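You operate a simulated robot arm through the tools that you are given. There is no shell and no other tool. Be economical: measure what you need, move in short steps, check, and stop when the job is done.

You are at the controls of a simulated two-armed robot. One attempt, no reset.

TASK
Pick up the yellow glue rod with one hand, pass it to the other hand and put it in the hold tray.

It is judged by the outcome, as a careful person would: the job done as asked, and still so three seconds after it is handed in. It fails if anything else is knocked over, pushed out of place, dropped, spilled or broken.

THE ROBOT
Two 7-joint arms with three-finger grippers on one trunk, on a base that drives. Base frame: it is fixed to the floor where the robot stands at the start and does not move with it; the origin is under the middle of the robot, x ahead of it, y to its left, z up. Lengths are in mm, angles in degrees, forces in N, time in s.
The left shoulder is at the start at [30, 124, 1008], the right one opposite. With the tool pointing down near the work surface each hand reaches from about 100 to 780 mm from the robot's upright axis, wherever it stands, measured 20 degrees to its own side. Places, roughly: hold tray (21x30 cm) [-1680, -2080, 880]. Payload 2.2 kg a hand.
Tool frame (each hand has its own): the origin (TCP) lies between the finger pads and is the grasp point; the fingertips stand 28 mm ahead of it; z points along the fingers, y is the line along which they close. Largest opening 102 mm; the body of the gripper starts 71 mm behind the TCP.
Orientation is that of the tool frame in the base frame, as a unit quaternion [w, x, y, z]. With the fingers straight down and closing along the base's y, the tool's x points along the base's -x, its y along +y and its z along -z.

THE INTERFACE
- The arms move only by the tool move_arm. It takes "left_steps", "right_steps" or both (then of equal length, played together; a hand with none holds still); each is one flat list of numbers, 7 for each row, row after row: the shift along the tool's x, y, z in mm, then the turn, a rotation vector about the tool's x, y, z in degrees, then the gripper command, from -1 (fully open) to 1 (shut), values between in proportion. In form: [dx, dy, dz, wx, wy, wz, claw, dx, dy, dz, wx, wy, wz, claw, ...]. A call has 1 to 20 rows; each row shifts and turns the commanded pose from where the row before left it, along the tool's axes as they then stand. Each row takes 0.2 s and may step no farther than 50 mm and 8.6 degrees from the row before; otherwise, or with a gripper value out of range, the whole call is refused. Where a pose cannot be reached the arm comes as near as it can. A force on the tool above 40 N (or 10 N above the force at the start of the call, whichever is more), or a blocked arm, ends the call early, and 0.2 s more pass. Each finger halts on what it meets, pressing with about 25 N; the grip force reading is that of the motor and also rises with nothing between the fingers. The clock runs only during rows and for 0.2 s after the last one: add rows that do not move to give the fingers time. It gives the time, the measured TCP pose, the force on the tool (base axes), the opening and the grip force at its end, in the units of the frame above (readings bear some noise), with the torque about the TCP (base axes, N m) and any sound that the robot's microphone picked up.
- Cameras (640 x 400 px; columns grow to the right, rows downward): "scene" is now at [48.1, 50.5, 1714.6]; the picture's right is [0.50, -0.86, 0.00], its down [-0.66, -0.38, -0.65] and it looks along [0.56, 0.33, -0.76] (base axes); focal length 253 px, centre (320, 200). "left" rides on the left gripper at [72, 38, -86] in its tool frame; the picture's right is [-0.46, 0.89, 0.00], its down [-0.60, -0.32, -0.73] and it looks along [-0.65, -0.34, 0.68] (tool axes); focal length 256 px, centre (320, 200). "right" rides on the right gripper at [69, 44, -86] in its tool frame; the picture's right is [-0.53, 0.85, 0.00], its down [-0.58, -0.36, -0.73] and it looks along [-0.62, -0.39, 0.68] (tool axes); focal length 256 px, centre (320, 200). There is no depth. A picture from a camera that has moved, and an enlarged one, comes with that camera's place and axes in the base frame and with its lens. The place of the scene camera against the robot may be out by one fixed shift of up to 25 mm in any direction.
- grab_frame(camera): a new picture of that camera. The clock stands still meanwhile.
- raise_lower(by): slides the trunk up (or, below 0, down) by that many mm; the arms and the scene camera ride with it, the base frame stays. It gives what a move gives, with no picture.
- drive_base(legs): drives the robot by 1 to 6 legs, each [ahead, left, turn to the left] in mm, mm and degrees, along the robot's own axes; the way and the turn of a leg run together, so that a leg with both is an arc; at most 1500 mm and 180 degrees a leg. The arms and the cameras ride along, it lands a little off, and it stops where it bumps. It gives what a move gives.
- pan_tilt(pan, tilt): turns the head with the scene camera to pan (to the left, within 143 degrees either way) and tilt (down, from -29 to 69), counted from straight ahead of the robot. It gives what a move gives.
- close_up(camera, box): a new picture of the part [left, top, right, bottom] of that camera's present view, enlarged. The clock stands still meanwhile.
- job_done(): hands the job in; it is judged then, once.

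Go step by step. Nothing tells you exact positions but the pictures and the camera data: compare them with the known pose of the tool, close in by small moves and look again before you grip or let go. The budget is 120 turns and 100 pictures, counting those below and the enlarged ones. Unless the task says otherwise, let go and move clear before handing in, and close with one line.

The tools are called after "Call:" as name(argument=value, ...) on one line, values as JSON. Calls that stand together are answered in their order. move_arm: Moves the arms, as the interface text tells. Its arguments: {"type":"object","properties":{"left_steps":{"type":"array"},"right_steps":{"type":"array"}},"required":[]} The other tools are called the same way: raise_lower (by) slides the trunk up or down; drive_base (legs) drives the base; pan_tilt (pan, tilt) turns the head that bears the scene camera; grab_frame (camera) takes a picture; close_up (camera, box) takes an enlarged picture of a part of a camera's view; job_done () hands the job in.

At the start:

```text
time_s: 0.0
left_position: [323.6, 375.0, 1197.7]
left_tool_rot: [0.0, 0.0, 1.0, 0.0]
left_force: [0.9, 0.4, 0.5]
left_torque: [-0.02, 0.02, 0.02]
left_width: 102.1
left_finger_force: 0.0
right_position: [341.7, 2.0, 1158.8]
right_tool_rot: [-0.001, 0.0, 1.0, 0.002]
right_force: [0.4, -0.3, -0.3]
right_torque: [-0.02, -0.02, 0.01]
right_width: 101.8
right_finger_force: 0.0
trunk travel left (down, up): [-250.0, 290.0]
robot x, y, heading: [-2.4, 3.4, 0.0]
head pan, tilt: [30.3, 49.6]
```

scene: 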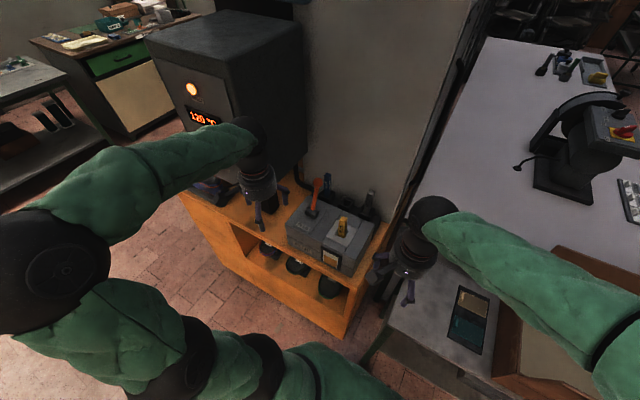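
right: 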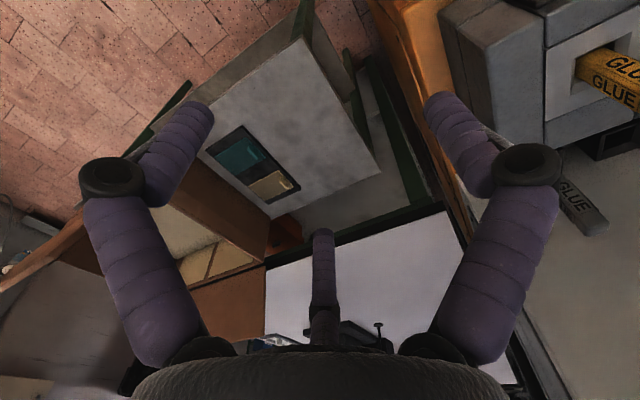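
left: 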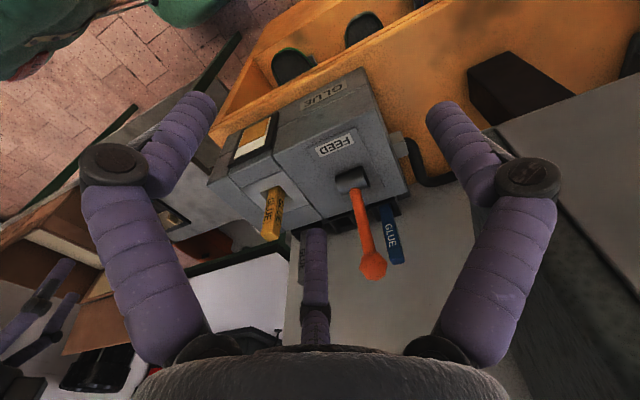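

The yellow glue rod stands in a socket of a grey glue machine with an orange FEED lever, ahead-left of me. I look closer at it before moving.

Call:
close_up(camera="scene", box=[270, 160, 410, 290])

Call:
close_up(camera="left", box=[200, 60, 440, 290])

Call:
close_up(camera="right", box=[420, 0, 640, 250])

```text
3.08 times, centred on (340, 225) of scene
camera zoom: at [48.1, 50.5, 1714.6], right [0.5, -0.86, 0.0], down [-0.66, -0.38, -0.65], along [0.56, 0.33, -0.76], focal length 779 px, centre (258, 123)
```

zoom: 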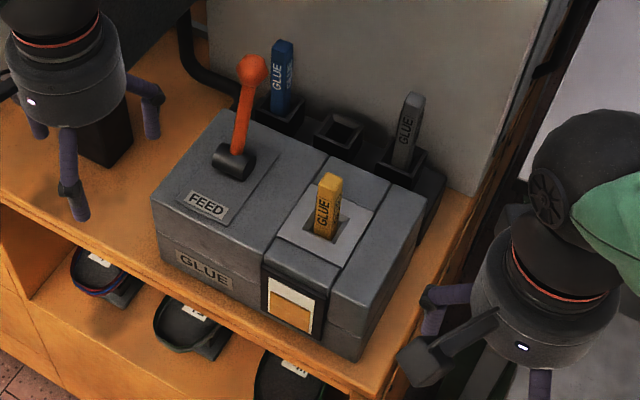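

```text
1.74 times, centred on (320, 175) of left
camera zoom: at [250.6, 412.3, 1283.8], right [0.46, 0.89, 0.0], down [0.6, -0.32, 0.73], along [0.65, -0.34, -0.68], focal length 445 px, centre (320, 244)
```

zoom: 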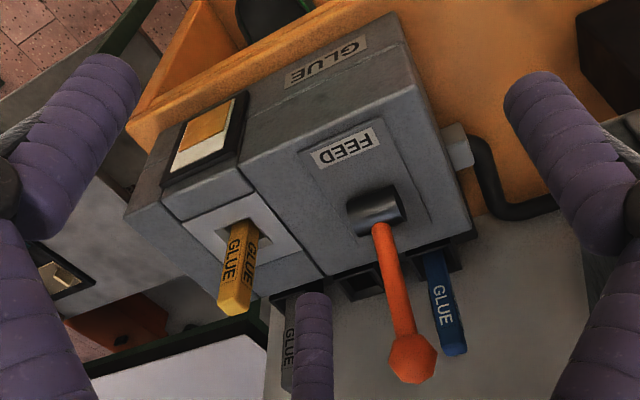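

```text
1.60 times, centred on (530, 125) of right
camera zoom: at [274.1, 47.1, 1246.0], right [0.53, 0.85, 0.0], down [0.58, -0.37, 0.73], along [0.62, -0.39, -0.68], focal length 410 px, centre (-16, 320)
```

zoom: 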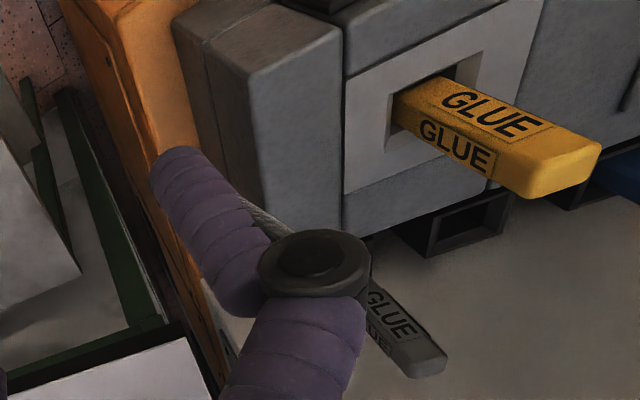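

Triangulating gives the rod top at about (478, 214, 1080), the machine top at z≈998 and the lever knob at (526, 339, 1140). I bring the left hand above the rod, y first and then x, and look again.

Call:
move_arm(left_steps=[0, -40, 0, 0, 0, 0, -1, 0, -40, 0, 0, 0, 0, -1, 0, -40, 0, 0, 0, 0, -1, 0, -41, 0, 0, 0, 0, -1, -38, 0, 0, 0, 0, 0, -1, -38, 0, 0, 0, 0, 0, -1, -38, 0, 0, 0, 0, 0, -1, -38, 0, 0, 0, 0, 0, -1, 0, 0, 0, 0, 0, 0, -1])

Call:
grab_frame(camera="left")

Call:
close_up(camera="right", box=[420, 0, 640, 250])

```text
time_s: 2.0
left_position: [472.8, 213.7, 1198.9]
left_tool_rot: [0.001, 0.0, 1.0, 0.0]
left_force: [0.3, -0.5, 0.3]
left_torque: [0.01, 0.0, 0.0]
left_width: 101.9
left_finger_force: 0.1
right_position: [341.4, 2.4, 1159.8]
right_tool_rot: [0.0, -0.001, 1.0, 0.001]
right_force: [-0.3, -0.8, 0.7]
right_torque: [-0.01, -0.05, -0.02]
right_width: 101.9
right_finger_force: 0.0
trunk travel left (down, up): [-250.0, 290.0]
robot x, y, heading: [-0.1, 2.0, 0.2]
head pan, tilt: [30.3, 49.6]
```

```text
93 pictures are left
camera left: at [401.3, 251.7, 1284.3], right [0.46, 0.89, 0.0], down [0.6, -0.32, 0.73], along [0.65, -0.34, -0.68], focal length 256 px, centre (320, 200)
```

left: 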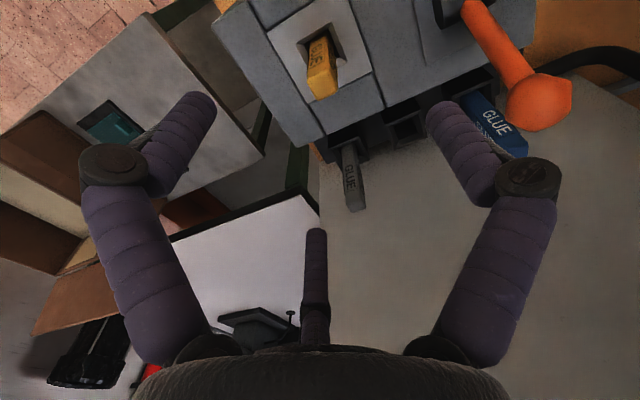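

```text
1.60 times, centred on (530, 125) of right
camera zoom: at [273.2, 47.2, 1246.3], right [0.53, 0.85, 0.0], down [0.58, -0.37, 0.73], along [0.62, -0.39, -0.68], focal length 410 px, centre (-16, 320)
```

zoom: 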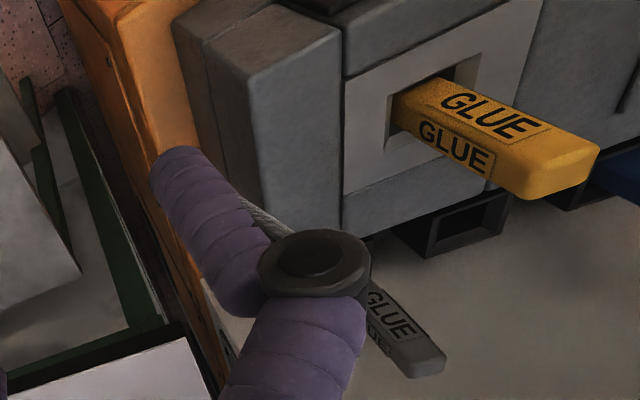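

The rod end checks out at (479, 216, 1080). The pictures show three finger-like parts, so I half-close the hand in free air to see which ones really move.

Call:
move_arm(left_steps=[0, 0, 0, 0, 0, 0, 0.5, 0, 0, 0, 0, 0, 0, 0.5, 0, 0, 0, 0, 0, 0, 0.5])

Call:
grab_frame(camera="left")

Call:
close_up(camera="scene", box=[270, 120, 430, 220])

```text
time_s: 2.8
left_position: [474.9, 212.8, 1196.9]
left_tool_rot: [0.0, 0.0, 1.0, 0.0]
left_force: [-0.2, -0.2, -0.7]
left_torque: [-0.01, 0.04, 0.0]
left_width: 25.6
left_finger_force: 0.0
right_position: [342.6, 2.7, 1158.5]
right_tool_rot: [0.0, 0.001, 1.0, 0.001]
right_force: [0.0, -0.3, -0.4]
right_torque: [-0.03, 0.01, 0.0]
right_width: 102.1
right_finger_force: 0.0
trunk travel left (down, up): [-250.0, 290.0]
robot x, y, heading: [-0.8, -0.0, 0.1]
head pan, tilt: [30.3, 49.6]
```

```text
91 pictures are left
camera left: at [401.8, 251.5, 1283.9], right [0.46, 0.89, 0.0], down [0.6, -0.32, 0.73], along [0.65, -0.34, -0.68], focal length 256 px, centre (320, 200)
```

left: 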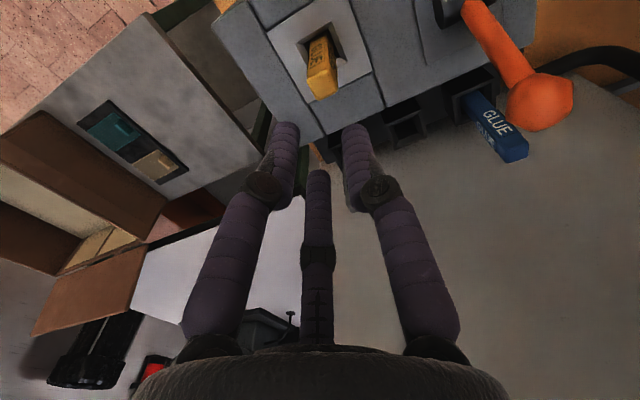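

```text
4.00 times, centred on (350, 170) of scene
camera zoom: at [47.9, 50.5, 1714.6], right [0.5, -0.86, 0.0], down [-0.66, -0.38, -0.65], along [0.56, 0.33, -0.76], focal length 1012 px, centre (200, 320)
```

zoom: 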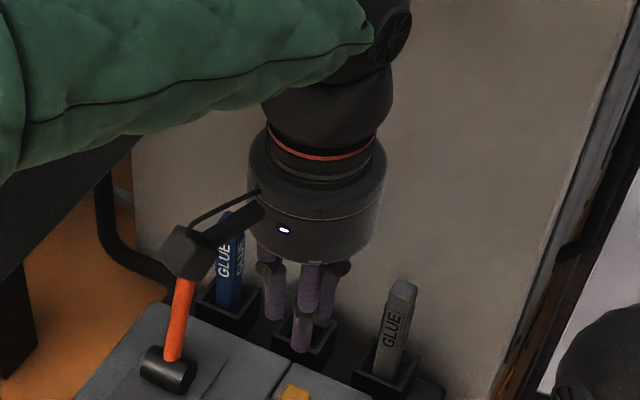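

The gripper is a tripod that closes on the TCP axis, so centring on the rod works. I open it to about 66 mm and go down to just above the rod to check alignment.

Call:
move_arm(left_steps=[-3, 2, 0, 0, 0, 0, -0.3, 0, 0, 0, 0, 0, 0, -0.3, 0, 0, 30, 0, 0, 0, -0.3, 0, 0, 30, 0, 0, 0, -0.3, 0, 0, 22, 0, 0, 0, -0.3, 0, 0, 0, 0, 0, 0, -0.3])

Call:
grab_frame(camera="left")

Call:
close_up(camera="right", box=[420, 0, 640, 250])

Call:
close_up(camera="scene", box=[270, 160, 430, 260])

```text
time_s: 4.2
left_position: [478.0, 215.3, 1116.0]
left_tool_rot: [0.001, 0.0, 1.0, 0.0]
left_force: [-0.2, 0.0, 0.8]
left_torque: [-0.04, -0.01, -0.03]
left_width: 66.4
left_finger_force: 0.0
right_position: [341.6, 3.4, 1159.2]
right_tool_rot: [0.0, 0.0, 1.0, 0.0]
right_force: [0.0, -0.4, -0.2]
right_torque: [0.0, -0.03, 0.01]
right_width: 102.1
right_finger_force: 0.1
trunk travel left (down, up): [-250.0, 290.0]
robot x, y, heading: [-6.0, 0.1, -0.1]
head pan, tilt: [30.3, 49.6]
```

```text
89 pictures are left
camera left: at [405.6, 253.1, 1201.7], right [0.47, 0.89, 0.0], down [0.6, -0.32, 0.73], along [0.65, -0.34, -0.68], focal length 256 px, centre (320, 200)
```

left: 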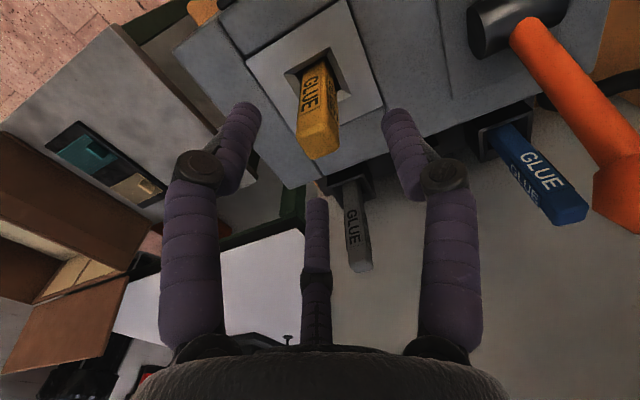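

```text
1.60 times, centred on (530, 125) of right
camera zoom: at [273.8, 47.0, 1246.1], right [0.53, 0.85, 0.0], down [0.58, -0.37, 0.73], along [0.62, -0.39, -0.68], focal length 410 px, centre (-16, 320)
```

zoom: 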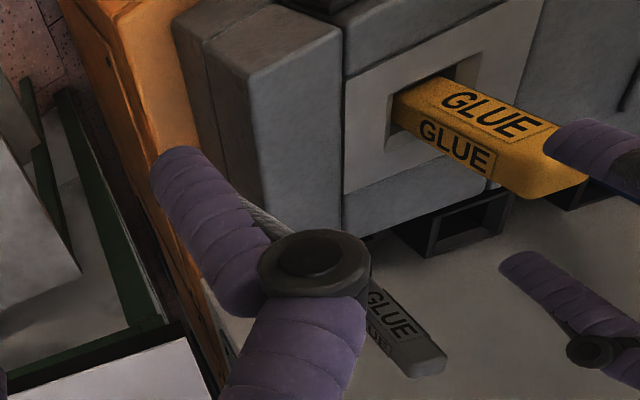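

```text
4.00 times, centred on (350, 210) of scene
camera zoom: at [47.7, 50.5, 1714.7], right [0.5, -0.86, 0.0], down [-0.66, -0.38, -0.65], along [0.56, 0.33, -0.76], focal length 1012 px, centre (200, 160)
```

zoom: 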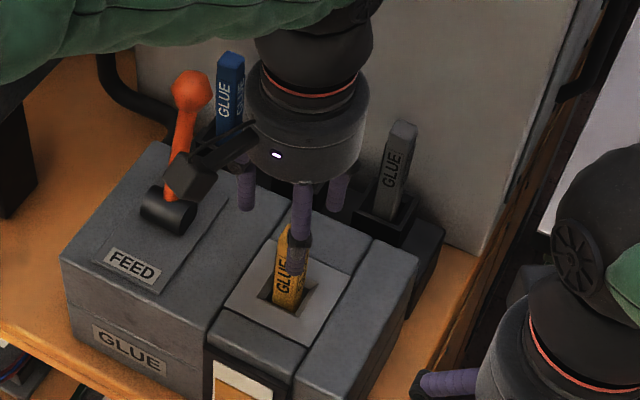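

Alignment is good: the rod end is at about (480, 214) and it leans slightly in its socket. I go down to TCP z≈1060 and close.

Call:
move_arm(left_steps=[-1, -1, 20, 0, 0, 0, -0.3, 0, 0, 20, 0, 0, 0, -0.3, 0, 0, 16, 0, 0, 0, -0.3, 0, 0, 0, 0, 0, 0, -0.3])

Call:
grab_frame(camera="left")

```text
time_s: 5.2
left_position: [479.7, 213.5, 1060.2]
left_tool_rot: [0.0, 0.0, 1.0, 0.0]
left_force: [-0.4, -0.1, 0.1]
left_torque: [-0.02, -0.02, 0.0]
left_width: 66.4
left_finger_force: 0.2
right_position: [342.6, 1.8, 1159.8]
right_tool_rot: [0.0, 0.0, 1.0, 0.001]
right_force: [-0.6, 0.3, -0.2]
right_torque: [0.0, 0.01, 0.01]
right_width: 101.6
right_finger_force: 0.2
trunk travel left (down, up): [-250.0, 290.0]
robot x, y, heading: [3.2, 2.0, 0.2]
head pan, tilt: [30.3, 49.6]
```

```text
86 pictures are left
camera left: at [406.6, 252.1, 1145.9], right [0.46, 0.89, 0.0], down [0.6, -0.32, 0.73], along [0.65, -0.34, -0.68], focal length 256 px, centre (320, 200)
```

left: 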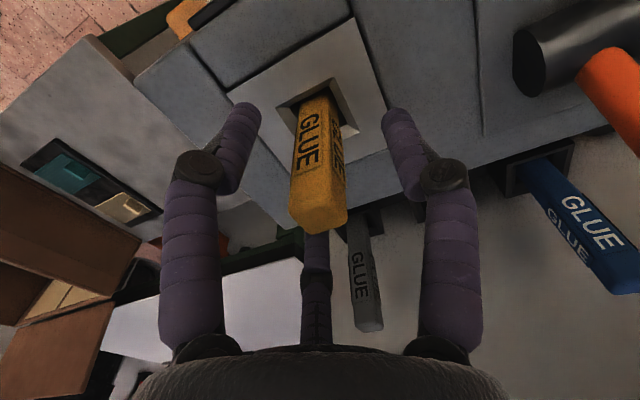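

The rod is between the fingers, so I close the hand.

Call:
move_arm(left_steps=[0, 0, 0, 0, 0, 0, 0.2, 0, 0, 0, 0, 0, 0, 0.6, 0, 0, 0, 0, 0, 0, 1, 0, 0, 0, 0, 0, 0, 1, 0, 0, 0, 0, 0, 0, 1])

Call:
grab_frame(camera="left")

```text
time_s: 6.4
left_position: [480.3, 214.3, 1059.9]
left_tool_rot: [0.0, 0.001, 1.0, 0.0]
left_force: [0.1, 1.1, -1.1]
left_torque: [0.01, 0.02, 0.0]
left_width: 24.8
left_finger_force: 25.0
right_position: [343.0, 2.9, 1159.1]
right_tool_rot: [0.0, 0.0, 1.0, 0.0]
right_force: [-0.1, -0.4, -0.4]
right_torque: [-0.01, -0.01, -0.02]
right_width: 102.0
right_finger_force: 0.0
trunk travel left (down, up): [-250.0, 290.0]
robot x, y, heading: [1.1, -0.9, 0.1]
head pan, tilt: [30.3, 49.6]
```

```text
85 pictures are left
camera left: at [406.9, 252.1, 1146.0], right [0.46, 0.89, 0.0], down [0.6, -0.32, 0.73], along [0.65, -0.34, -0.68], focal length 256 px, centre (320, 200)
```

left: 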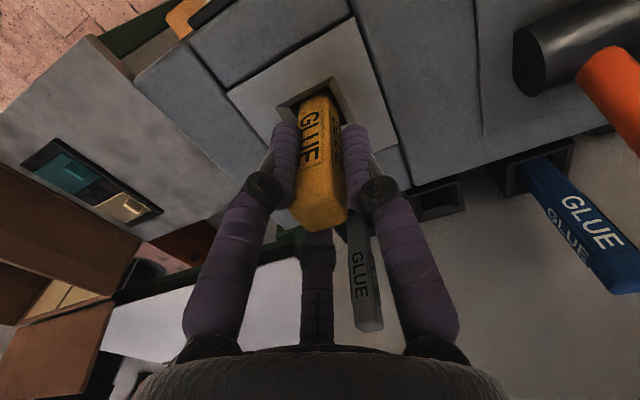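

The rod is gripped at 24.8 mm with 25 N. I lift slowly and watch the force.

Call:
move_arm(left_steps=[0, 0, -5, 0, 0, 0, 1, 0, 0, -5, 0, 0, 0, 1, 0, 0, -10, 0, 0, 0, 1, 0, 0, -10, 0, 0, 0, 1])

Call:
close_up(camera="right", box=[420, 0, 640, 250])

```text
time_s: 7.4
left_position: [480.2, 213.6, 1089.6]
left_tool_rot: [0.0, 0.0, 1.0, 0.001]
left_force: [0.4, -0.6, -0.8]
left_torque: [0.03, -0.04, 0.0]
left_width: 24.7
left_finger_force: 24.7
right_position: [342.3, 2.8, 1159.2]
right_tool_rot: [0.0, 0.0, 1.0, 0.001]
right_force: [-0.2, -0.3, 0.7]
right_torque: [-0.02, 0.02, -0.03]
right_width: 101.9
right_finger_force: 0.1
trunk travel left (down, up): [-250.0, 290.0]
robot x, y, heading: [1.8, 1.0, -0.2]
head pan, tilt: [30.3, 49.6]
```

```text
1.60 times, centred on (530, 125) of right
camera zoom: at [274.0, 47.0, 1246.1], right [0.53, 0.85, 0.0], down [0.58, -0.37, 0.73], along [0.62, -0.39, -0.68], focal length 410 px, centre (-16, 320)
```

zoom: 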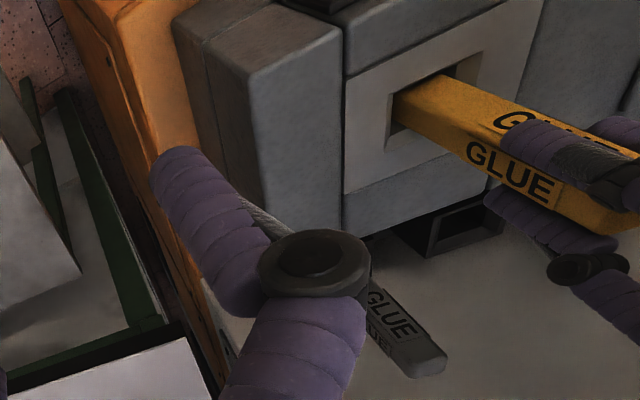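

It slides out freely, so I keep lifting straight up.

Call:
move_arm(left_steps=[0, 0, -15, 0, 0, 0, 1, 0, 0, -15, 0, 0, 0, 1, 0, 0, -15, 0, 0, 0, 1, 0, 0, -15, 0, 0, 0, 1, 0, 0, -15, 0, 0, 0, 1, 0, 0, -15, 0, 0, 0, 1, 0, 0, -15, 0, 0, 0, 1, 0, 0, 0, 0, 0, 0, 1])

Call:
grab_frame(camera="right")

Call:
close_up(camera="scene", box=[250, 100, 450, 240])

```text
time_s: 9.2
left_position: [479.7, 214.0, 1195.9]
left_tool_rot: [0.0, 0.0, 1.0, 0.0]
left_force: [0.1, 0.2, -0.9]
left_torque: [0.0, -0.01, 0.0]
left_width: 24.7
left_finger_force: 24.9
right_position: [342.9, 2.8, 1159.3]
right_tool_rot: [-0.001, 0.001, 1.0, 0.001]
right_force: [0.2, 0.7, -0.4]
right_torque: [0.02, -0.01, 0.02]
right_width: 102.2
right_finger_force: 0.1
trunk travel left (down, up): [-250.0, 290.0]
robot x, y, heading: [-2.1, -0.3, 0.0]
head pan, tilt: [30.3, 49.6]
```

```text
83 pictures are left
camera right: at [274.3, 47.1, 1246.0], right [0.53, 0.85, 0.0], down [0.58, -0.37, 0.73], along [0.62, -0.39, -0.68], focal length 256 px, centre (320, 200)
```

right: 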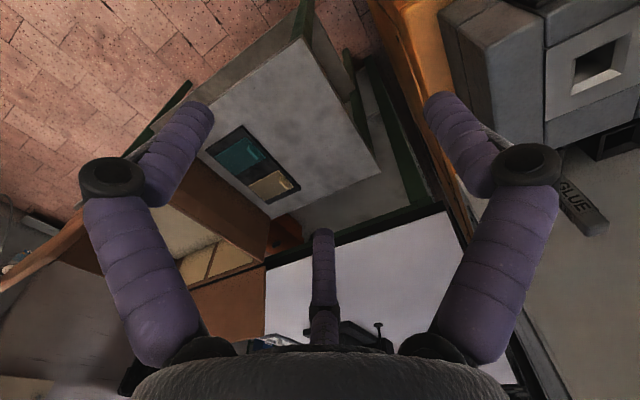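

```text
2.86 times, centred on (350, 170) of scene
camera zoom: at [48.4, 50.6, 1714.6], right [0.5, -0.86, 0.0], down [-0.66, -0.38, -0.65], along [0.56, 0.33, -0.76], focal length 723 px, centre (234, 286)
```

zoom: 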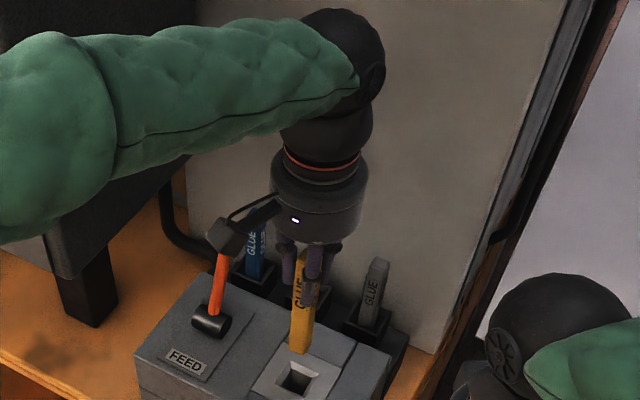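

The rod is out: about 140 mm long, with its lower end about 120 mm below the left TCP. I raise the trunk for clearance over the machine before the handover.

Call:
raise_lower(by=120)

Call:
move_arm(right_steps=[4, -4, 8, 0, -8.2, 0, -0.3, 4, -4, 8, 0, -8.2, 0, -0.3, 4, -4, 8, 0, -8.2, 0, -0.3, 4, -4, 8, 0, -8.2, 0, -0.3, 0, -4, 0, 0, -8.2, 0, -0.3, 0, 0, 0, 0, -8.2, 0, -0.3, 0, 0, 0, 0, -8.2, 0, -0.3, 0, 0, 0, 0, -8.2, 0, -0.3, 0, 0, 0, 0, -8.2, 0, -0.3, 0, 0, 0, 0, -8.2, 0, -0.3, 0, 0, 0, 0, -8.0, 0, -0.3, 0, 0, 0, 0, 0, 0, -0.3])

Call:
grab_frame(camera="scene")

```text
time_s: 10.7
left_position: [479.0, 214.2, 1316.0]
left_tool_rot: [0.0, 0.0, 1.0, 0.0]
left_force: [0.1, 0.3, -1.0]
left_torque: [0.02, 0.01, 0.01]
left_width: 24.6
left_finger_force: 25.0
right_position: [343.0, 2.7, 1278.5]
right_tool_rot: [0.0, 0.0, 1.0, 0.001]
right_force: [0.6, -0.3, -0.7]
right_torque: [-0.01, 0.0, -0.02]
right_width: 101.9
right_finger_force: 0.1
trunk travel left (down, up): [-370.0, 170.0]
robot x, y, heading: [-2.7, -1.4, 0.2]
head pan, tilt: [30.3, 49.6]
```

```text
time_s: 13.3
left_position: [478.2, 214.4, 1314.9]
left_tool_rot: [-0.001, 0.0, 1.0, -0.001]
left_force: [-0.3, 0.7, 0.4]
left_torque: [0.03, 0.02, -0.01]
left_width: 24.3
left_finger_force: 25.5
right_position: [333.5, -17.0, 1244.6]
right_tool_rot: [0.708, 0.0, 0.707, 0.001]
right_force: [0.8, -0.7, 0.1]
right_torque: [0.02, -0.02, 0.01]
right_width: 66.4
right_finger_force: 0.0
trunk travel left (down, up): [-370.0, 170.0]
robot x, y, heading: [-0.2, 0.9, 0.1]
head pan, tilt: [30.3, 49.6]
```

```text
81 pictures are left
camera scene: at [47.8, 49.9, 1834.7], right [0.5, -0.86, 0.0], down [-0.66, -0.38, -0.65], along [0.56, 0.33, -0.76], focal length 253 px, centre (320, 200)
```

scene: 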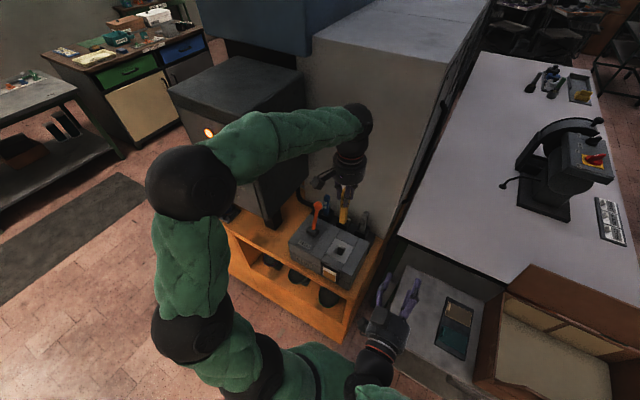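

The right hand now points forward. I bring the rod in front of it, with left TCP going to (440, 100, 1316), then line the right hand up behind the rod.

Call:
move_arm(left_steps=[10, -28, 0, 0, 0, 0, 1, 10, -28, 0, 0, 0, 0, 1, 10, -28, 0, 0, 0, 0, 1, 9, -30, 0, 0, 0, 0, 1, 0, 0, 0, 0, 0, 0, 1, 0, 0, 0, 0, 0, 0, 1, 0, 0, 0, 0, 0, 0, 1], right_steps=[9, 0, 0, 0, 0, 0, -0.3, 9, 0, 0, 0, 0, 0, -0.3, 0, 29, 0, 0, 0, 0, -0.3, 0, 29, 0, 0, 0, 0, -0.3, 0, 29, 0, 0, 0, 0, -0.3, 0, 30, 0, 0, 0, 0, -0.3, 0, 0, 0, 0, 0, 0, -0.3])

Call:
grab_frame(camera="scene")

Call:
grab_frame(camera="right")

Call:
grab_frame(camera="left")

```text
time_s: 15.1
left_position: [442.3, 104.2, 1313.2]
left_tool_rot: [-0.001, -0.004, 1.0, -0.001]
left_force: [0.2, -0.6, -0.9]
left_torque: [0.01, -0.02, 0.03]
left_width: 24.8
left_finger_force: 25.3
right_position: [336.9, 69.3, 1216.1]
right_tool_rot: [0.693, -0.006, 0.721, -0.022]
right_force: [-0.7, -0.6, -1.2]
right_torque: [0.0, 0.01, -0.03]
right_width: 66.3
right_finger_force: 0.1
trunk travel left (down, up): [-370.0, 170.0]
robot x, y, heading: [2.7, 4.0, 0.2]
head pan, tilt: [30.3, 49.6]
stopped in row 7 (right hand): the arm was blocked; the commanded pose is now the measured one
```

```text
80 pictures are left
camera scene: at [48.5, 50.8, 1834.6], right [0.5, -0.86, 0.0], down [-0.66, -0.38, -0.65], along [0.56, 0.33, -0.76], focal length 253 px, centre (320, 200)
```

scene: 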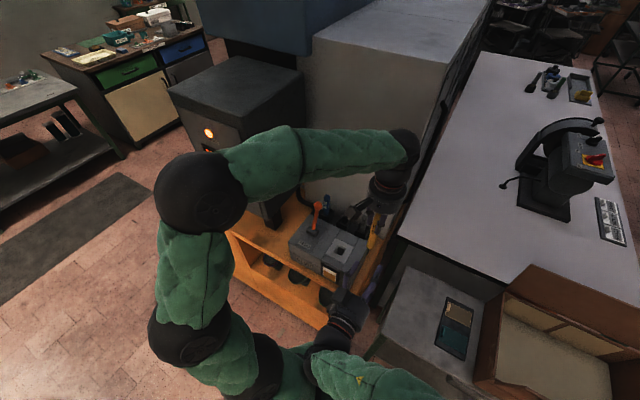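

```text
79 pictures are left
camera right: at [249.5, 114.8, 1149.2], right [0.04, 0.87, 0.5], down [-0.72, -0.32, 0.62], along [0.7, -0.38, 0.61], focal length 256 px, centre (320, 200)
```

right: 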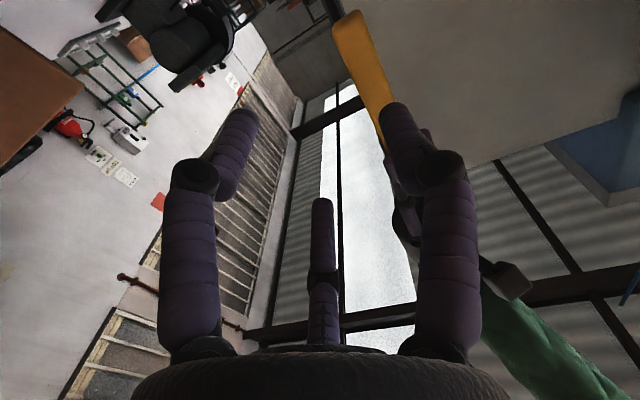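

```text
78 pictures are left
camera left: at [369.0, 141.5, 1399.0], right [0.46, 0.89, 0.0], down [0.61, -0.31, 0.73], along [0.65, -0.34, -0.68], focal length 256 px, centre (320, 200)
```

left: 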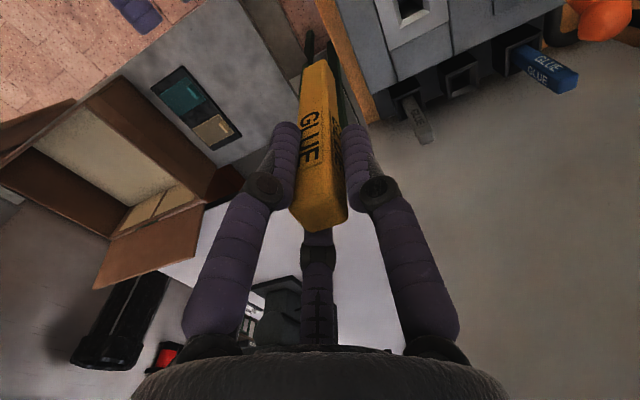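

The right arm ran into its reach limit at y≈69. I shift the meeting point to the right, about (460, 30), by moving the right hand back and then the left hand.

Call:
move_arm(right_steps=[0, -20, 0, -0.6, -1.1, 1.1, -0.3, 0, -19, 0, -0.7, -1.2, 1.2, -0.3, 0, 0, 0, 0, 0, 0, -0.3, 0, 0, 0, 0, 0, 0, -0.3, 0, 0, 0, 0, 0, 0, -0.3, 0, 0, 0, 0, 0, 0, -0.3], left_steps=[0, 0, 0, 0, 0, 0, 1, -6, -18, 0, 0, 0, 0, 1, -6, -19, 0, 0, 0, 0, 1, -6, -19, 0, 0, 0, 0, 1, 0, -18, 0, 0, 0, 0, 1, 0, 0, 0, 0, 0, 0, 1])

Call:
grab_frame(camera="left")

Call:
grab_frame(camera="right")

```text
time_s: 16.5
left_position: [459.1, 28.9, 1312.7]
left_tool_rot: [-0.001, -0.003, 1.0, 0.0]
left_force: [-0.7, 0.7, -1.4]
left_torque: [-0.02, -0.02, 0.0]
left_width: 24.6
left_finger_force: 25.5
right_position: [335.4, 35.4, 1218.1]
right_tool_rot: [0.709, -0.002, 0.706, 0.003]
right_force: [-1.0, 0.7, -0.4]
right_torque: [-0.01, -0.04, -0.01]
right_width: 66.3
right_finger_force: 0.2
trunk travel left (down, up): [-370.0, 170.0]
robot x, y, heading: [-1.4, -3.0, 0.1]
head pan, tilt: [30.3, 49.6]
```

```text
77 pictures are left
camera left: at [386.9, 66.6, 1399.0], right [0.46, 0.89, 0.0], down [0.61, -0.31, 0.73], along [0.65, -0.34, -0.68], focal length 256 px, centre (320, 200)
```

left: 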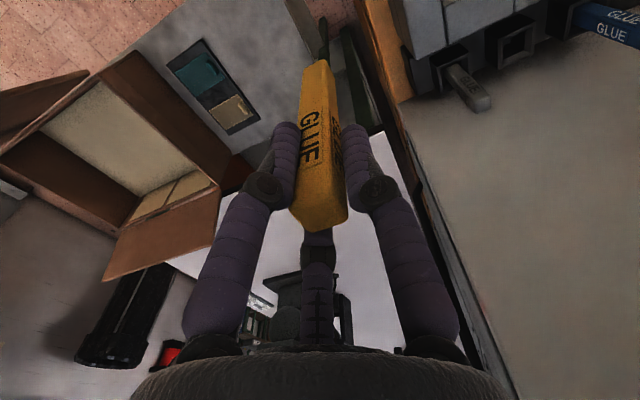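

```text
76 pictures are left
camera right: at [249.4, 79.1, 1148.9], right [-0.01, 0.84, 0.54], down [-0.73, -0.37, 0.57], along [0.68, -0.39, 0.62], focal length 256 px, centre (320, 200)
```

right: 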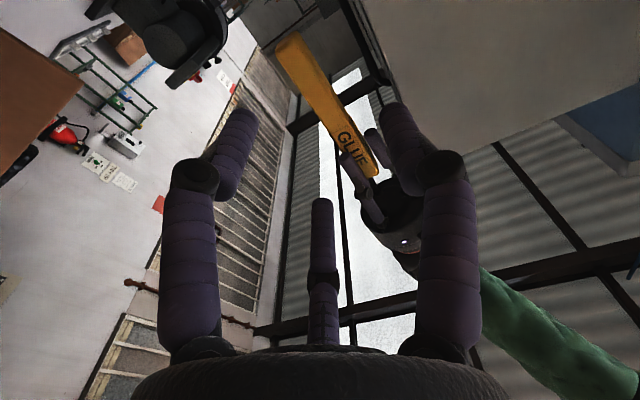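

The rod hangs vertical at (459, 29), with its lower end at z≈1186. I move the right hand forward onto it at z≈1218, stopping short to check.

Call:
move_arm(right_steps=[0, -6, 20, 0, 0, 0, -0.3, 0, 0, 25, 0, 0, 0, -0.3, 0, 0, 25, 0, 0, 0, -0.3, 0, 0, 15, 0, 0, 0, -0.3, 0, 0, 0, 0, 0, 0, -0.3])

Call:
grab_frame(camera="right")

Call:
grab_frame(camera="left")

```text
time_s: 17.7
left_position: [459.4, 29.3, 1313.4]
left_tool_rot: [0.0, -0.002, 1.0, 0.0]
left_force: [-0.1, -0.1, -0.4]
left_torque: [0.01, 0.01, 0.0]
left_width: 24.5
left_finger_force: 25.0
right_position: [420.0, 30.3, 1218.0]
right_tool_rot: [0.709, -0.002, 0.706, 0.002]
right_force: [-0.3, -0.5, -0.3]
right_torque: [-0.01, -0.03, 0.03]
right_width: 66.3
right_finger_force: 0.1
trunk travel left (down, up): [-370.0, 170.0]
robot x, y, heading: [-0.4, 3.3, -0.0]
head pan, tilt: [30.3, 49.6]
```

```text
75 pictures are left
camera right: at [334.1, 73.8, 1149.5], right [-0.01, 0.84, 0.54], down [-0.73, -0.37, 0.57], along [0.68, -0.39, 0.62], focal length 256 px, centre (320, 200)
```

right: 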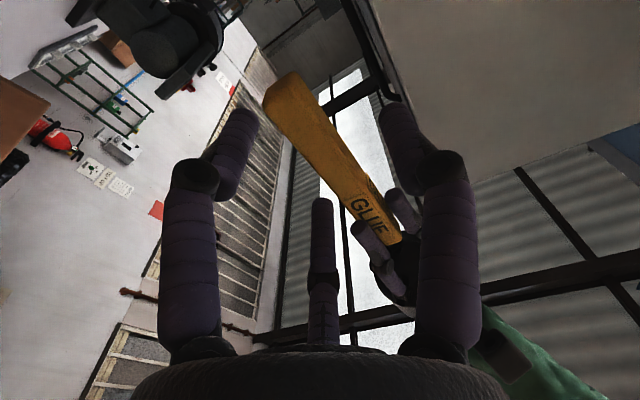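

```text
74 pictures are left
camera left: at [386.7, 66.2, 1399.1], right [0.46, 0.89, 0.0], down [0.61, -0.31, 0.73], along [0.65, -0.34, -0.68], focal length 256 px, centre (320, 200)
```

left: 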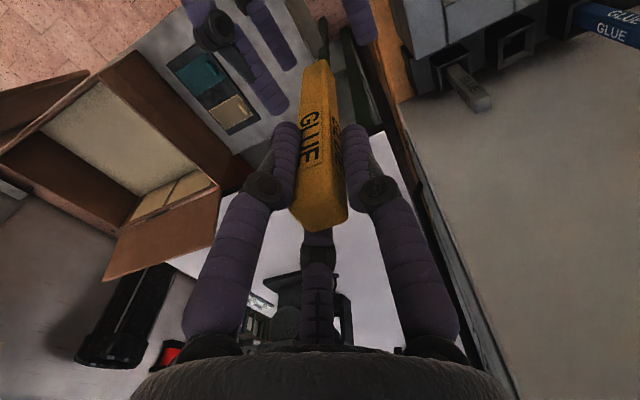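

The fingers flank the rod. I open the right hand fully for margin, then advance the last 39 mm slowly.

Call:
move_arm(right_steps=[0, -1, 0, 0, 0, 0, -1, 0, 0, 0, 0, 0, 0, -1, 0, 0, 8, 0, 0, 0, -1, 0, 0, 8, 0, 0, 0, -1, 0, 0, 8, 0, 0, 0, -1, 0, 0, 8, 0, 0, 0, -1, 0, 0, 7, 0, 0, 0, -1, 0, 0, 0, 0, 0, 0, -1])

Call:
grab_frame(camera="right")

Call:
grab_frame(camera="left")

```text
time_s: 19.5
left_position: [458.9, 29.0, 1312.9]
left_tool_rot: [-0.001, -0.002, 1.0, 0.0]
left_force: [0.1, 0.4, -0.9]
left_torque: [-0.02, 0.02, -0.04]
left_width: 24.5
left_finger_force: 25.3
right_position: [458.7, 27.9, 1219.2]
right_tool_rot: [0.709, -0.002, 0.705, 0.003]
right_force: [-0.5, 0.0, 0.4]
right_torque: [-0.02, 0.03, 0.04]
right_width: 102.2
right_finger_force: 0.1
trunk travel left (down, up): [-370.0, 170.0]
robot x, y, heading: [1.3, -1.5, -0.1]
head pan, tilt: [30.3, 49.6]
```

```text
73 pictures are left
camera right: at [373.3, 72.3, 1149.6], right [-0.01, 0.84, 0.54], down [-0.73, -0.37, 0.57], along [0.68, -0.39, 0.62], focal length 256 px, centre (320, 200)
```

right: 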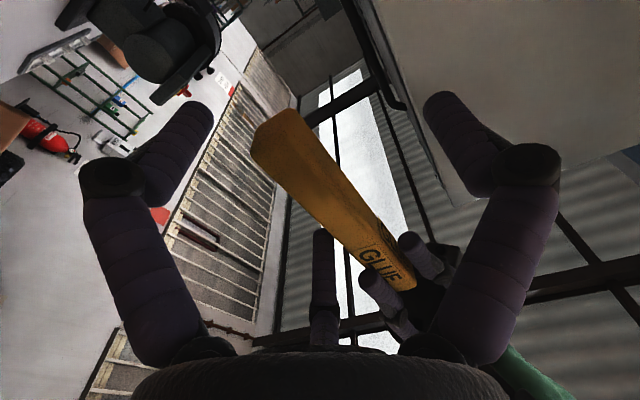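

```text
72 pictures are left
camera left: at [386.8, 66.3, 1399.0], right [0.46, 0.89, 0.0], down [0.61, -0.31, 0.73], along [0.65, -0.34, -0.68], focal length 256 px, centre (320, 200)
```

left: 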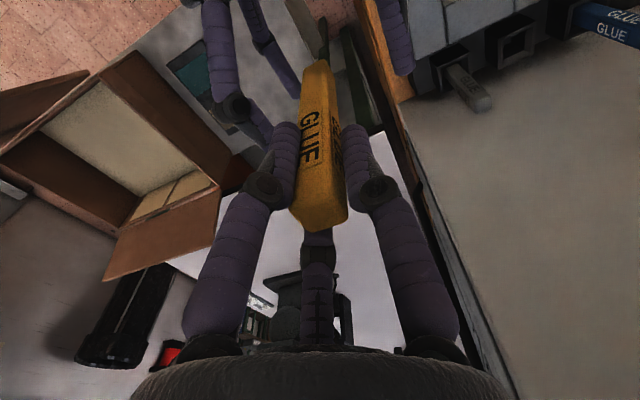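

The right hand is on the rod, so I close it.

Call:
move_arm(right_steps=[0, 1, 0, 0, 0, 0, -0.4, 0, 0, 0, 0, 0, 0, 0.2, 0, 0, 0, 0, 0, 0, 0.7, 0, 0, 0, 0, 0, 0, 1, 0, 0, 0, 0, 0, 0, 1, 0, 0, 0, 0, 0, 0, 1])

Call:
grab_frame(camera="right")

```text
time_s: 20.9
left_position: [458.3, 29.0, 1312.3]
left_tool_rot: [-0.002, -0.003, 1.0, 0.001]
left_force: [0.0, 26.3, -13.6]
left_torque: [1.44, 0.17, 0.37]
left_width: 25.9
left_finger_force: 25.4
right_position: [458.4, 28.6, 1219.0]
right_tool_rot: [0.71, 0.0, 0.704, 0.003]
right_force: [0.3, -26.9, 13.8]
right_torque: [0.97, -0.22, -0.35]
right_width: 30.4
right_finger_force: 25.0
trunk travel left (down, up): [-370.0, 170.0]
robot x, y, heading: [0.8, 2.5, -0.0]
head pan, tilt: [30.3, 49.6]
```

```text
71 pictures are left
camera right: at [374.2, 73.3, 1150.7], right [-0.01, 0.84, 0.54], down [-0.73, -0.37, 0.57], along [0.68, -0.39, 0.62], focal length 256 px, centre (320, 200)
```

right: 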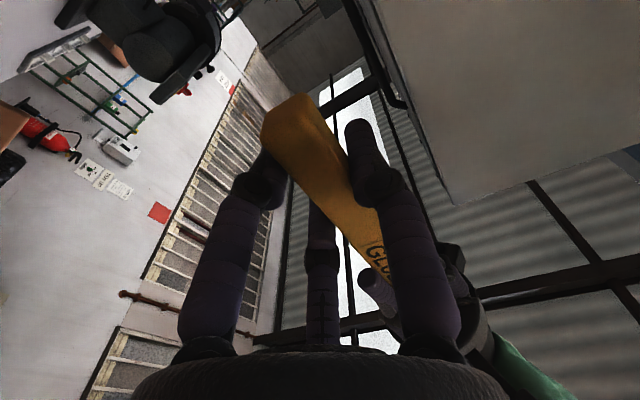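

The right hand has hold, but with a sideways load of 27 N because the tripod centres the rod a few mm off the TCP. I ease the right hand toward −y to relieve it.

Call:
move_arm(right_steps=[0, -1, 0, 0, 0, 0, 1, 0, -1, 0, 0, 0, 0, 1, 0, 0, 0, 0, 0, 0, 1])

```text
time_s: 21.7
left_position: [458.1, 28.2, 1312.9]
left_tool_rot: [-0.001, -0.002, 1.0, 0.0]
left_force: [-1.9, 18.8, -18.8]
left_torque: [1.07, 0.05, 0.19]
left_width: 25.9
left_finger_force: 25.0
right_position: [459.0, 27.8, 1218.4]
right_tool_rot: [0.71, -0.001, 0.704, 0.003]
right_force: [3.0, -19.7, 18.0]
right_torque: [0.75, 0.17, -0.29]
right_width: 30.7
right_finger_force: 24.6
trunk travel left (down, up): [-370.0, 170.0]
robot x, y, heading: [-1.2, 1.5, -0.2]
head pan, tilt: [30.3, 49.6]
```

Call:
move_arm(right_steps=[-1, -1, 0, 0, 0, 0, 1, -1, -1, 0, 0, 0, 0, 1, 0, -1, 0, 0, 0, 0, 1, 0, 0, 0, 0, 0, 0, 1])

Call:
grab_frame(camera="right")

Call:
grab_frame(camera="left")

```text
time_s: 22.7
left_position: [459.1, 28.0, 1313.5]
left_tool_rot: [-0.001, -0.002, 1.0, -0.001]
left_force: [-9.1, 4.0, -10.0]
left_torque: [0.3, 0.39, 0.22]
left_width: 24.1
left_finger_force: 25.2
right_position: [458.0, 24.8, 1219.5]
right_tool_rot: [0.708, -0.002, 0.706, 0.003]
right_force: [9.5, -4.6, 10.8]
right_torque: [0.07, 0.54, -0.26]
right_width: 30.4
right_finger_force: 25.1
trunk travel left (down, up): [-370.0, 170.0]
robot x, y, heading: [2.2, -0.2, -0.0]
head pan, tilt: [30.3, 49.6]
```

```text
70 pictures are left
camera right: at [373.0, 68.4, 1151.0], right [-0.01, 0.85, 0.53], down [-0.73, -0.37, 0.57], along [0.68, -0.39, 0.62], focal length 256 px, centre (320, 200)
```

right: 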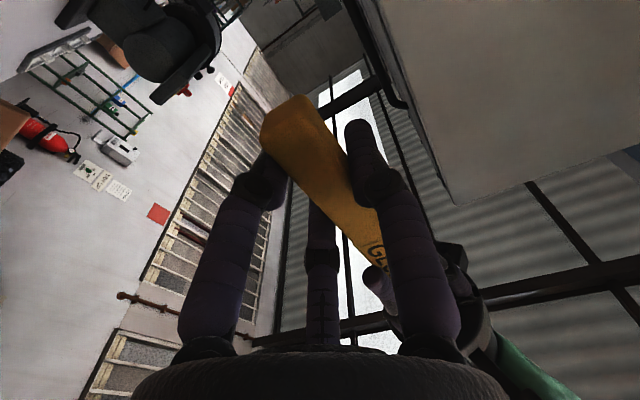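

```text
69 pictures are left
camera left: at [386.8, 65.8, 1399.2], right [0.46, 0.89, 0.0], down [0.61, -0.31, 0.73], along [0.65, -0.34, -0.68], focal length 256 px, centre (320, 200)
```

left: 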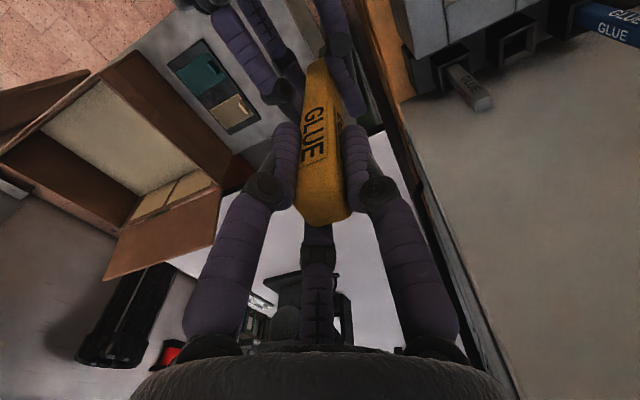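

The side load is down to a few newtons with the right grip at 25 N. I open the left hand slightly, keeping it around the rod as a guard, and check.

Call:
move_arm(left_steps=[0, 0, 0, 0, 0, 0, 0.4, 0, 0, 0, 0, 0, 0, 0.1, 0, 0, 0, 0, 0, 0, 0.1])

Call:
grab_frame(camera="left")

Call:
grab_frame(camera="right")

```text
time_s: 23.5
left_position: [459.0, 28.8, 1312.6]
left_tool_rot: [-0.001, -0.003, 1.0, 0.0]
left_force: [0.6, 0.2, 1.2]
left_torque: [-0.03, -0.01, -0.01]
left_width: 45.7
left_finger_force: 0.1
right_position: [458.3, 24.6, 1219.8]
right_tool_rot: [0.709, -0.001, 0.706, 0.001]
right_force: [-0.2, -0.4, -0.1]
right_torque: [0.0, -0.02, -0.03]
right_width: 30.2
right_finger_force: 25.3
trunk travel left (down, up): [-370.0, 170.0]
robot x, y, heading: [-1.2, -2.6, 0.1]
head pan, tilt: [30.3, 49.6]
```

```text
68 pictures are left
camera left: at [387.0, 66.4, 1399.2], right [0.46, 0.89, 0.0], down [0.61, -0.31, 0.73], along [0.65, -0.34, -0.68], focal length 256 px, centre (320, 200)
```

left: 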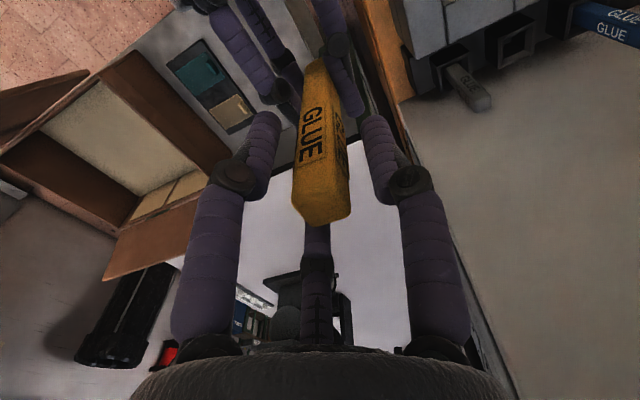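

```text
67 pictures are left
camera right: at [373.0, 68.2, 1150.9], right [-0.01, 0.84, 0.53], down [-0.73, -0.37, 0.57], along [0.68, -0.39, 0.62], focal length 256 px, centre (320, 200)
```

right: 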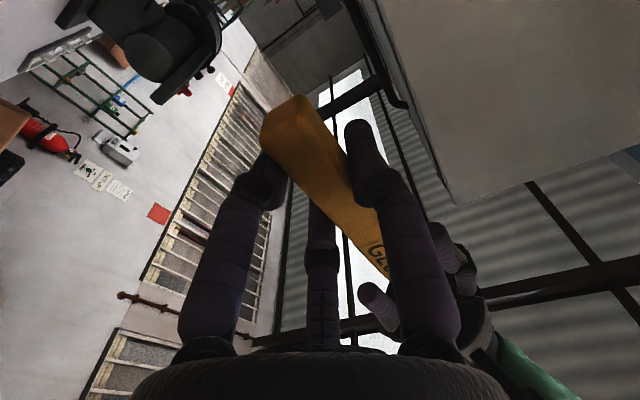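

The right hand holds the rod on its own. I open the left hand and lift it clear, then move it off to the left.

Call:
move_arm(left_steps=[0, 0, 0, 0, 0, 0, -0.5, 0, 0, 0, 0, 0, 0, -0.5, 0, 0, -15, 0, 0, 0, -0.5, 0, 0, -20, 0, 0, 0, -0.5, 0, 0, -25, 0, 0, 0, -0.5, 0, 0, -25, 0, 0, 0, -0.5, 10, 30, 0, 0, 0, 0, -0.5, 15, 40, 0, 0, 0, 0, -0.5, 20, 40, 0, 0, 0, 0, -0.5, 20, 40, 0, 0, 0, 0, -0.5, 20, 40, 0, 0, 0, 0, -0.5, 20, 40, 0, 0, 0, 0, -0.5, 10, 40, 0, 0, 0, 0, -0.5, 0, 0, 0, 0, 0, 0, -0.5])

Call:
grab_frame(camera="scene")

```text
time_s: 26.5
left_position: [343.5, 298.3, 1398.8]
left_tool_rot: [-0.001, -0.003, 1.0, 0.0]
left_force: [-1.2, -1.0, 0.2]
left_torque: [0.0, 0.05, 0.02]
left_width: 76.5
left_finger_force: 0.2
right_position: [459.0, 22.8, 1220.6]
right_tool_rot: [0.708, -0.002, 0.706, 0.003]
right_force: [0.2, -0.6, -0.1]
right_torque: [-0.02, -0.03, 0.01]
right_width: 30.1
right_finger_force: 25.2
trunk travel left (down, up): [-370.0, 170.0]
robot x, y, heading: [1.5, 0.9, 0.1]
head pan, tilt: [30.3, 49.6]
```

```text
66 pictures are left
camera scene: at [48.3, 49.8, 1834.6], right [0.5, -0.86, 0.0], down [-0.66, -0.38, -0.65], along [0.56, 0.33, -0.76], focal length 253 px, centre (320, 200)
```

scene: 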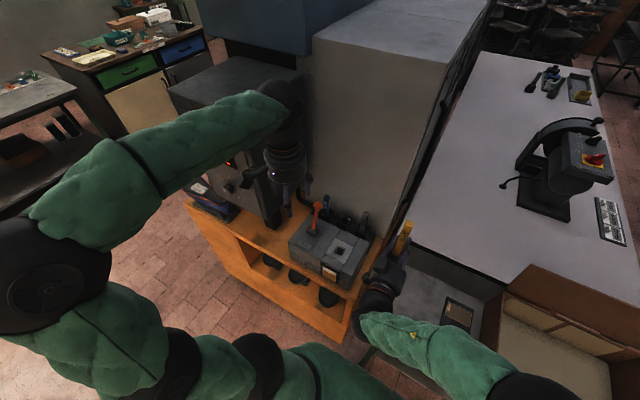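

The handover is done. I pull both hands in toward the trunk and then look around toward the tray, at a bearing of about −129°.

Call:
move_arm(right_steps=[0, -8, -25, 0, 0, 0, 1, 0, -8, -25, 0, 0, 0, 1, 0, -8, -25, 0, 0, 0, 1, 0, -8, -25, 0, 0, 0, 1, 0, 0, 0, 0, 0, 0, 1], left_steps=[20, 0, 0, 0, 0, 0, -0.5, 20, 0, 0, 0, 0, 0, -0.5, 20, 0, 0, 0, 0, 0, -0.5, 10, 0, 0, 0, 0, 0, -0.5, 0, 0, 0, 0, 0, 0, -0.5])

Call:
pan_tilt(pan=-130, tilt=25)

Call:
grab_frame(camera="scene")

Call:
pan_tilt(pan=-70, tilt=45)

Call:
grab_frame(camera="scene")

Call:
pan_tilt(pan=143, tilt=40)

Call:
grab_frame(camera="scene")

```text
time_s: 27.7
left_position: [273.6, 298.2, 1396.3]
left_tool_rot: [-0.001, -0.003, 1.0, -0.001]
left_force: [-0.2, -0.1, 0.4]
left_torque: [0.0, 0.03, -0.04]
left_width: 76.5
left_finger_force: 0.0
right_position: [359.5, -7.0, 1218.4]
right_tool_rot: [0.708, -0.002, 0.706, 0.002]
right_force: [0.0, -0.7, 0.9]
right_torque: [0.01, 0.0, 0.01]
right_width: 30.0
right_finger_force: 24.5
trunk travel left (down, up): [-370.0, 170.0]
robot x, y, heading: [1.3, -2.1, -0.1]
head pan, tilt: [30.3, 49.6]
```

```text
time_s: 30.2
left_position: [273.0, 297.3, 1397.4]
left_tool_rot: [-0.001, -0.002, 1.0, 0.0]
left_force: [1.0, -0.1, 0.0]
left_torque: [-0.01, -0.02, -0.01]
left_width: 76.7
left_finger_force: 0.0
right_position: [359.4, -8.1, 1218.8]
right_tool_rot: [0.709, -0.002, 0.705, 0.003]
right_force: [0.1, 0.5, -0.1]
right_torque: [0.0, -0.05, -0.01]
right_width: 29.7
right_finger_force: 24.9
trunk travel left (down, up): [-370.0, 170.0]
robot x, y, heading: [2.5, -1.0, -0.1]
head pan, tilt: [-130.0, 25.0]
```

```text
65 pictures are left
camera scene: at [-78.0, -59.2, 1871.6], right [-0.77, 0.64, 0.0], down [0.27, 0.32, -0.91], along [-0.58, -0.69, -0.42], focal length 253 px, centre (320, 200)
```

scene: 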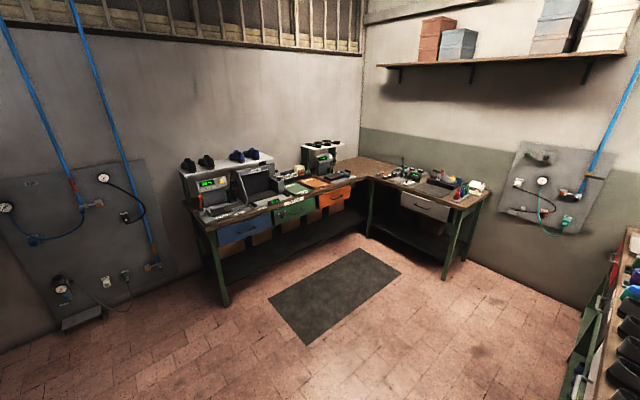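

```text
time_s: 31.5
left_position: [273.2, 298.9, 1397.7]
left_tool_rot: [-0.001, -0.003, 1.0, 0.001]
left_force: [-0.2, -0.5, -0.4]
left_torque: [-0.01, 0.01, -0.01]
left_width: 76.5
left_finger_force: 0.1
right_position: [360.0, -8.0, 1218.3]
right_tool_rot: [0.709, -0.003, 0.706, 0.003]
right_force: [1.0, -0.2, -0.3]
right_torque: [-0.06, 0.0, -0.01]
right_width: 30.0
right_finger_force: 24.5
trunk travel left (down, up): [-370.0, 170.0]
robot x, y, heading: [-1.1, 0.5, 0.1]
head pan, tilt: [-70.0, 45.0]
```

```text
64 pictures are left
camera scene: at [9.0, -65.1, 1841.1], right [-0.94, -0.34, 0.0], down [-0.24, 0.66, -0.71], along [0.24, -0.66, -0.71], focal length 253 px, centre (320, 200)
```

scene: 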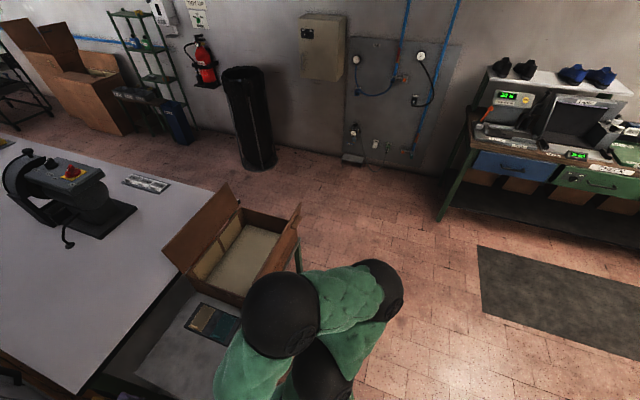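

```text
time_s: 34.5
left_position: [272.1, 296.4, 1398.0]
left_tool_rot: [-0.001, -0.003, 1.0, 0.0]
left_force: [0.0, 0.0, 0.1]
left_torque: [-0.02, -0.01, -0.02]
left_width: 76.4
left_finger_force: 0.0
right_position: [358.1, -8.8, 1219.3]
right_tool_rot: [0.709, -0.002, 0.705, 0.003]
right_force: [0.1, 0.3, 0.0]
right_torque: [0.01, 0.01, 0.02]
right_width: 30.1
right_finger_force: 25.1
trunk travel left (down, up): [-370.0, 170.0]
robot x, y, heading: [-0.1, -1.2, -0.2]
head pan, tilt: [143.0, 40.0]
```

```text
63 pictures are left
camera scene: at [-86.6, 62.6, 1848.3], right [0.6, 0.8, 0.0], down [0.51, -0.39, -0.77], along [-0.61, 0.46, -0.64], focal length 253 px, centre (320, 200)
```

scene: 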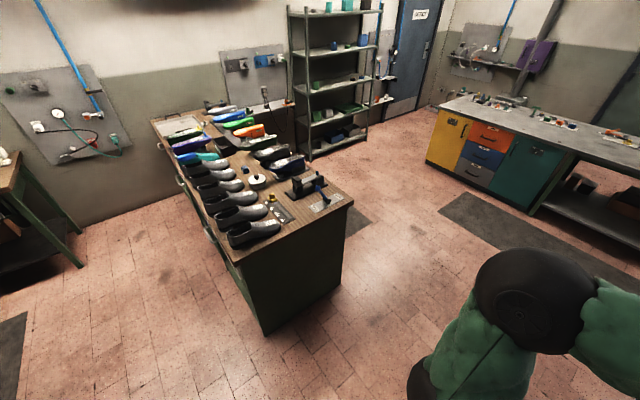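

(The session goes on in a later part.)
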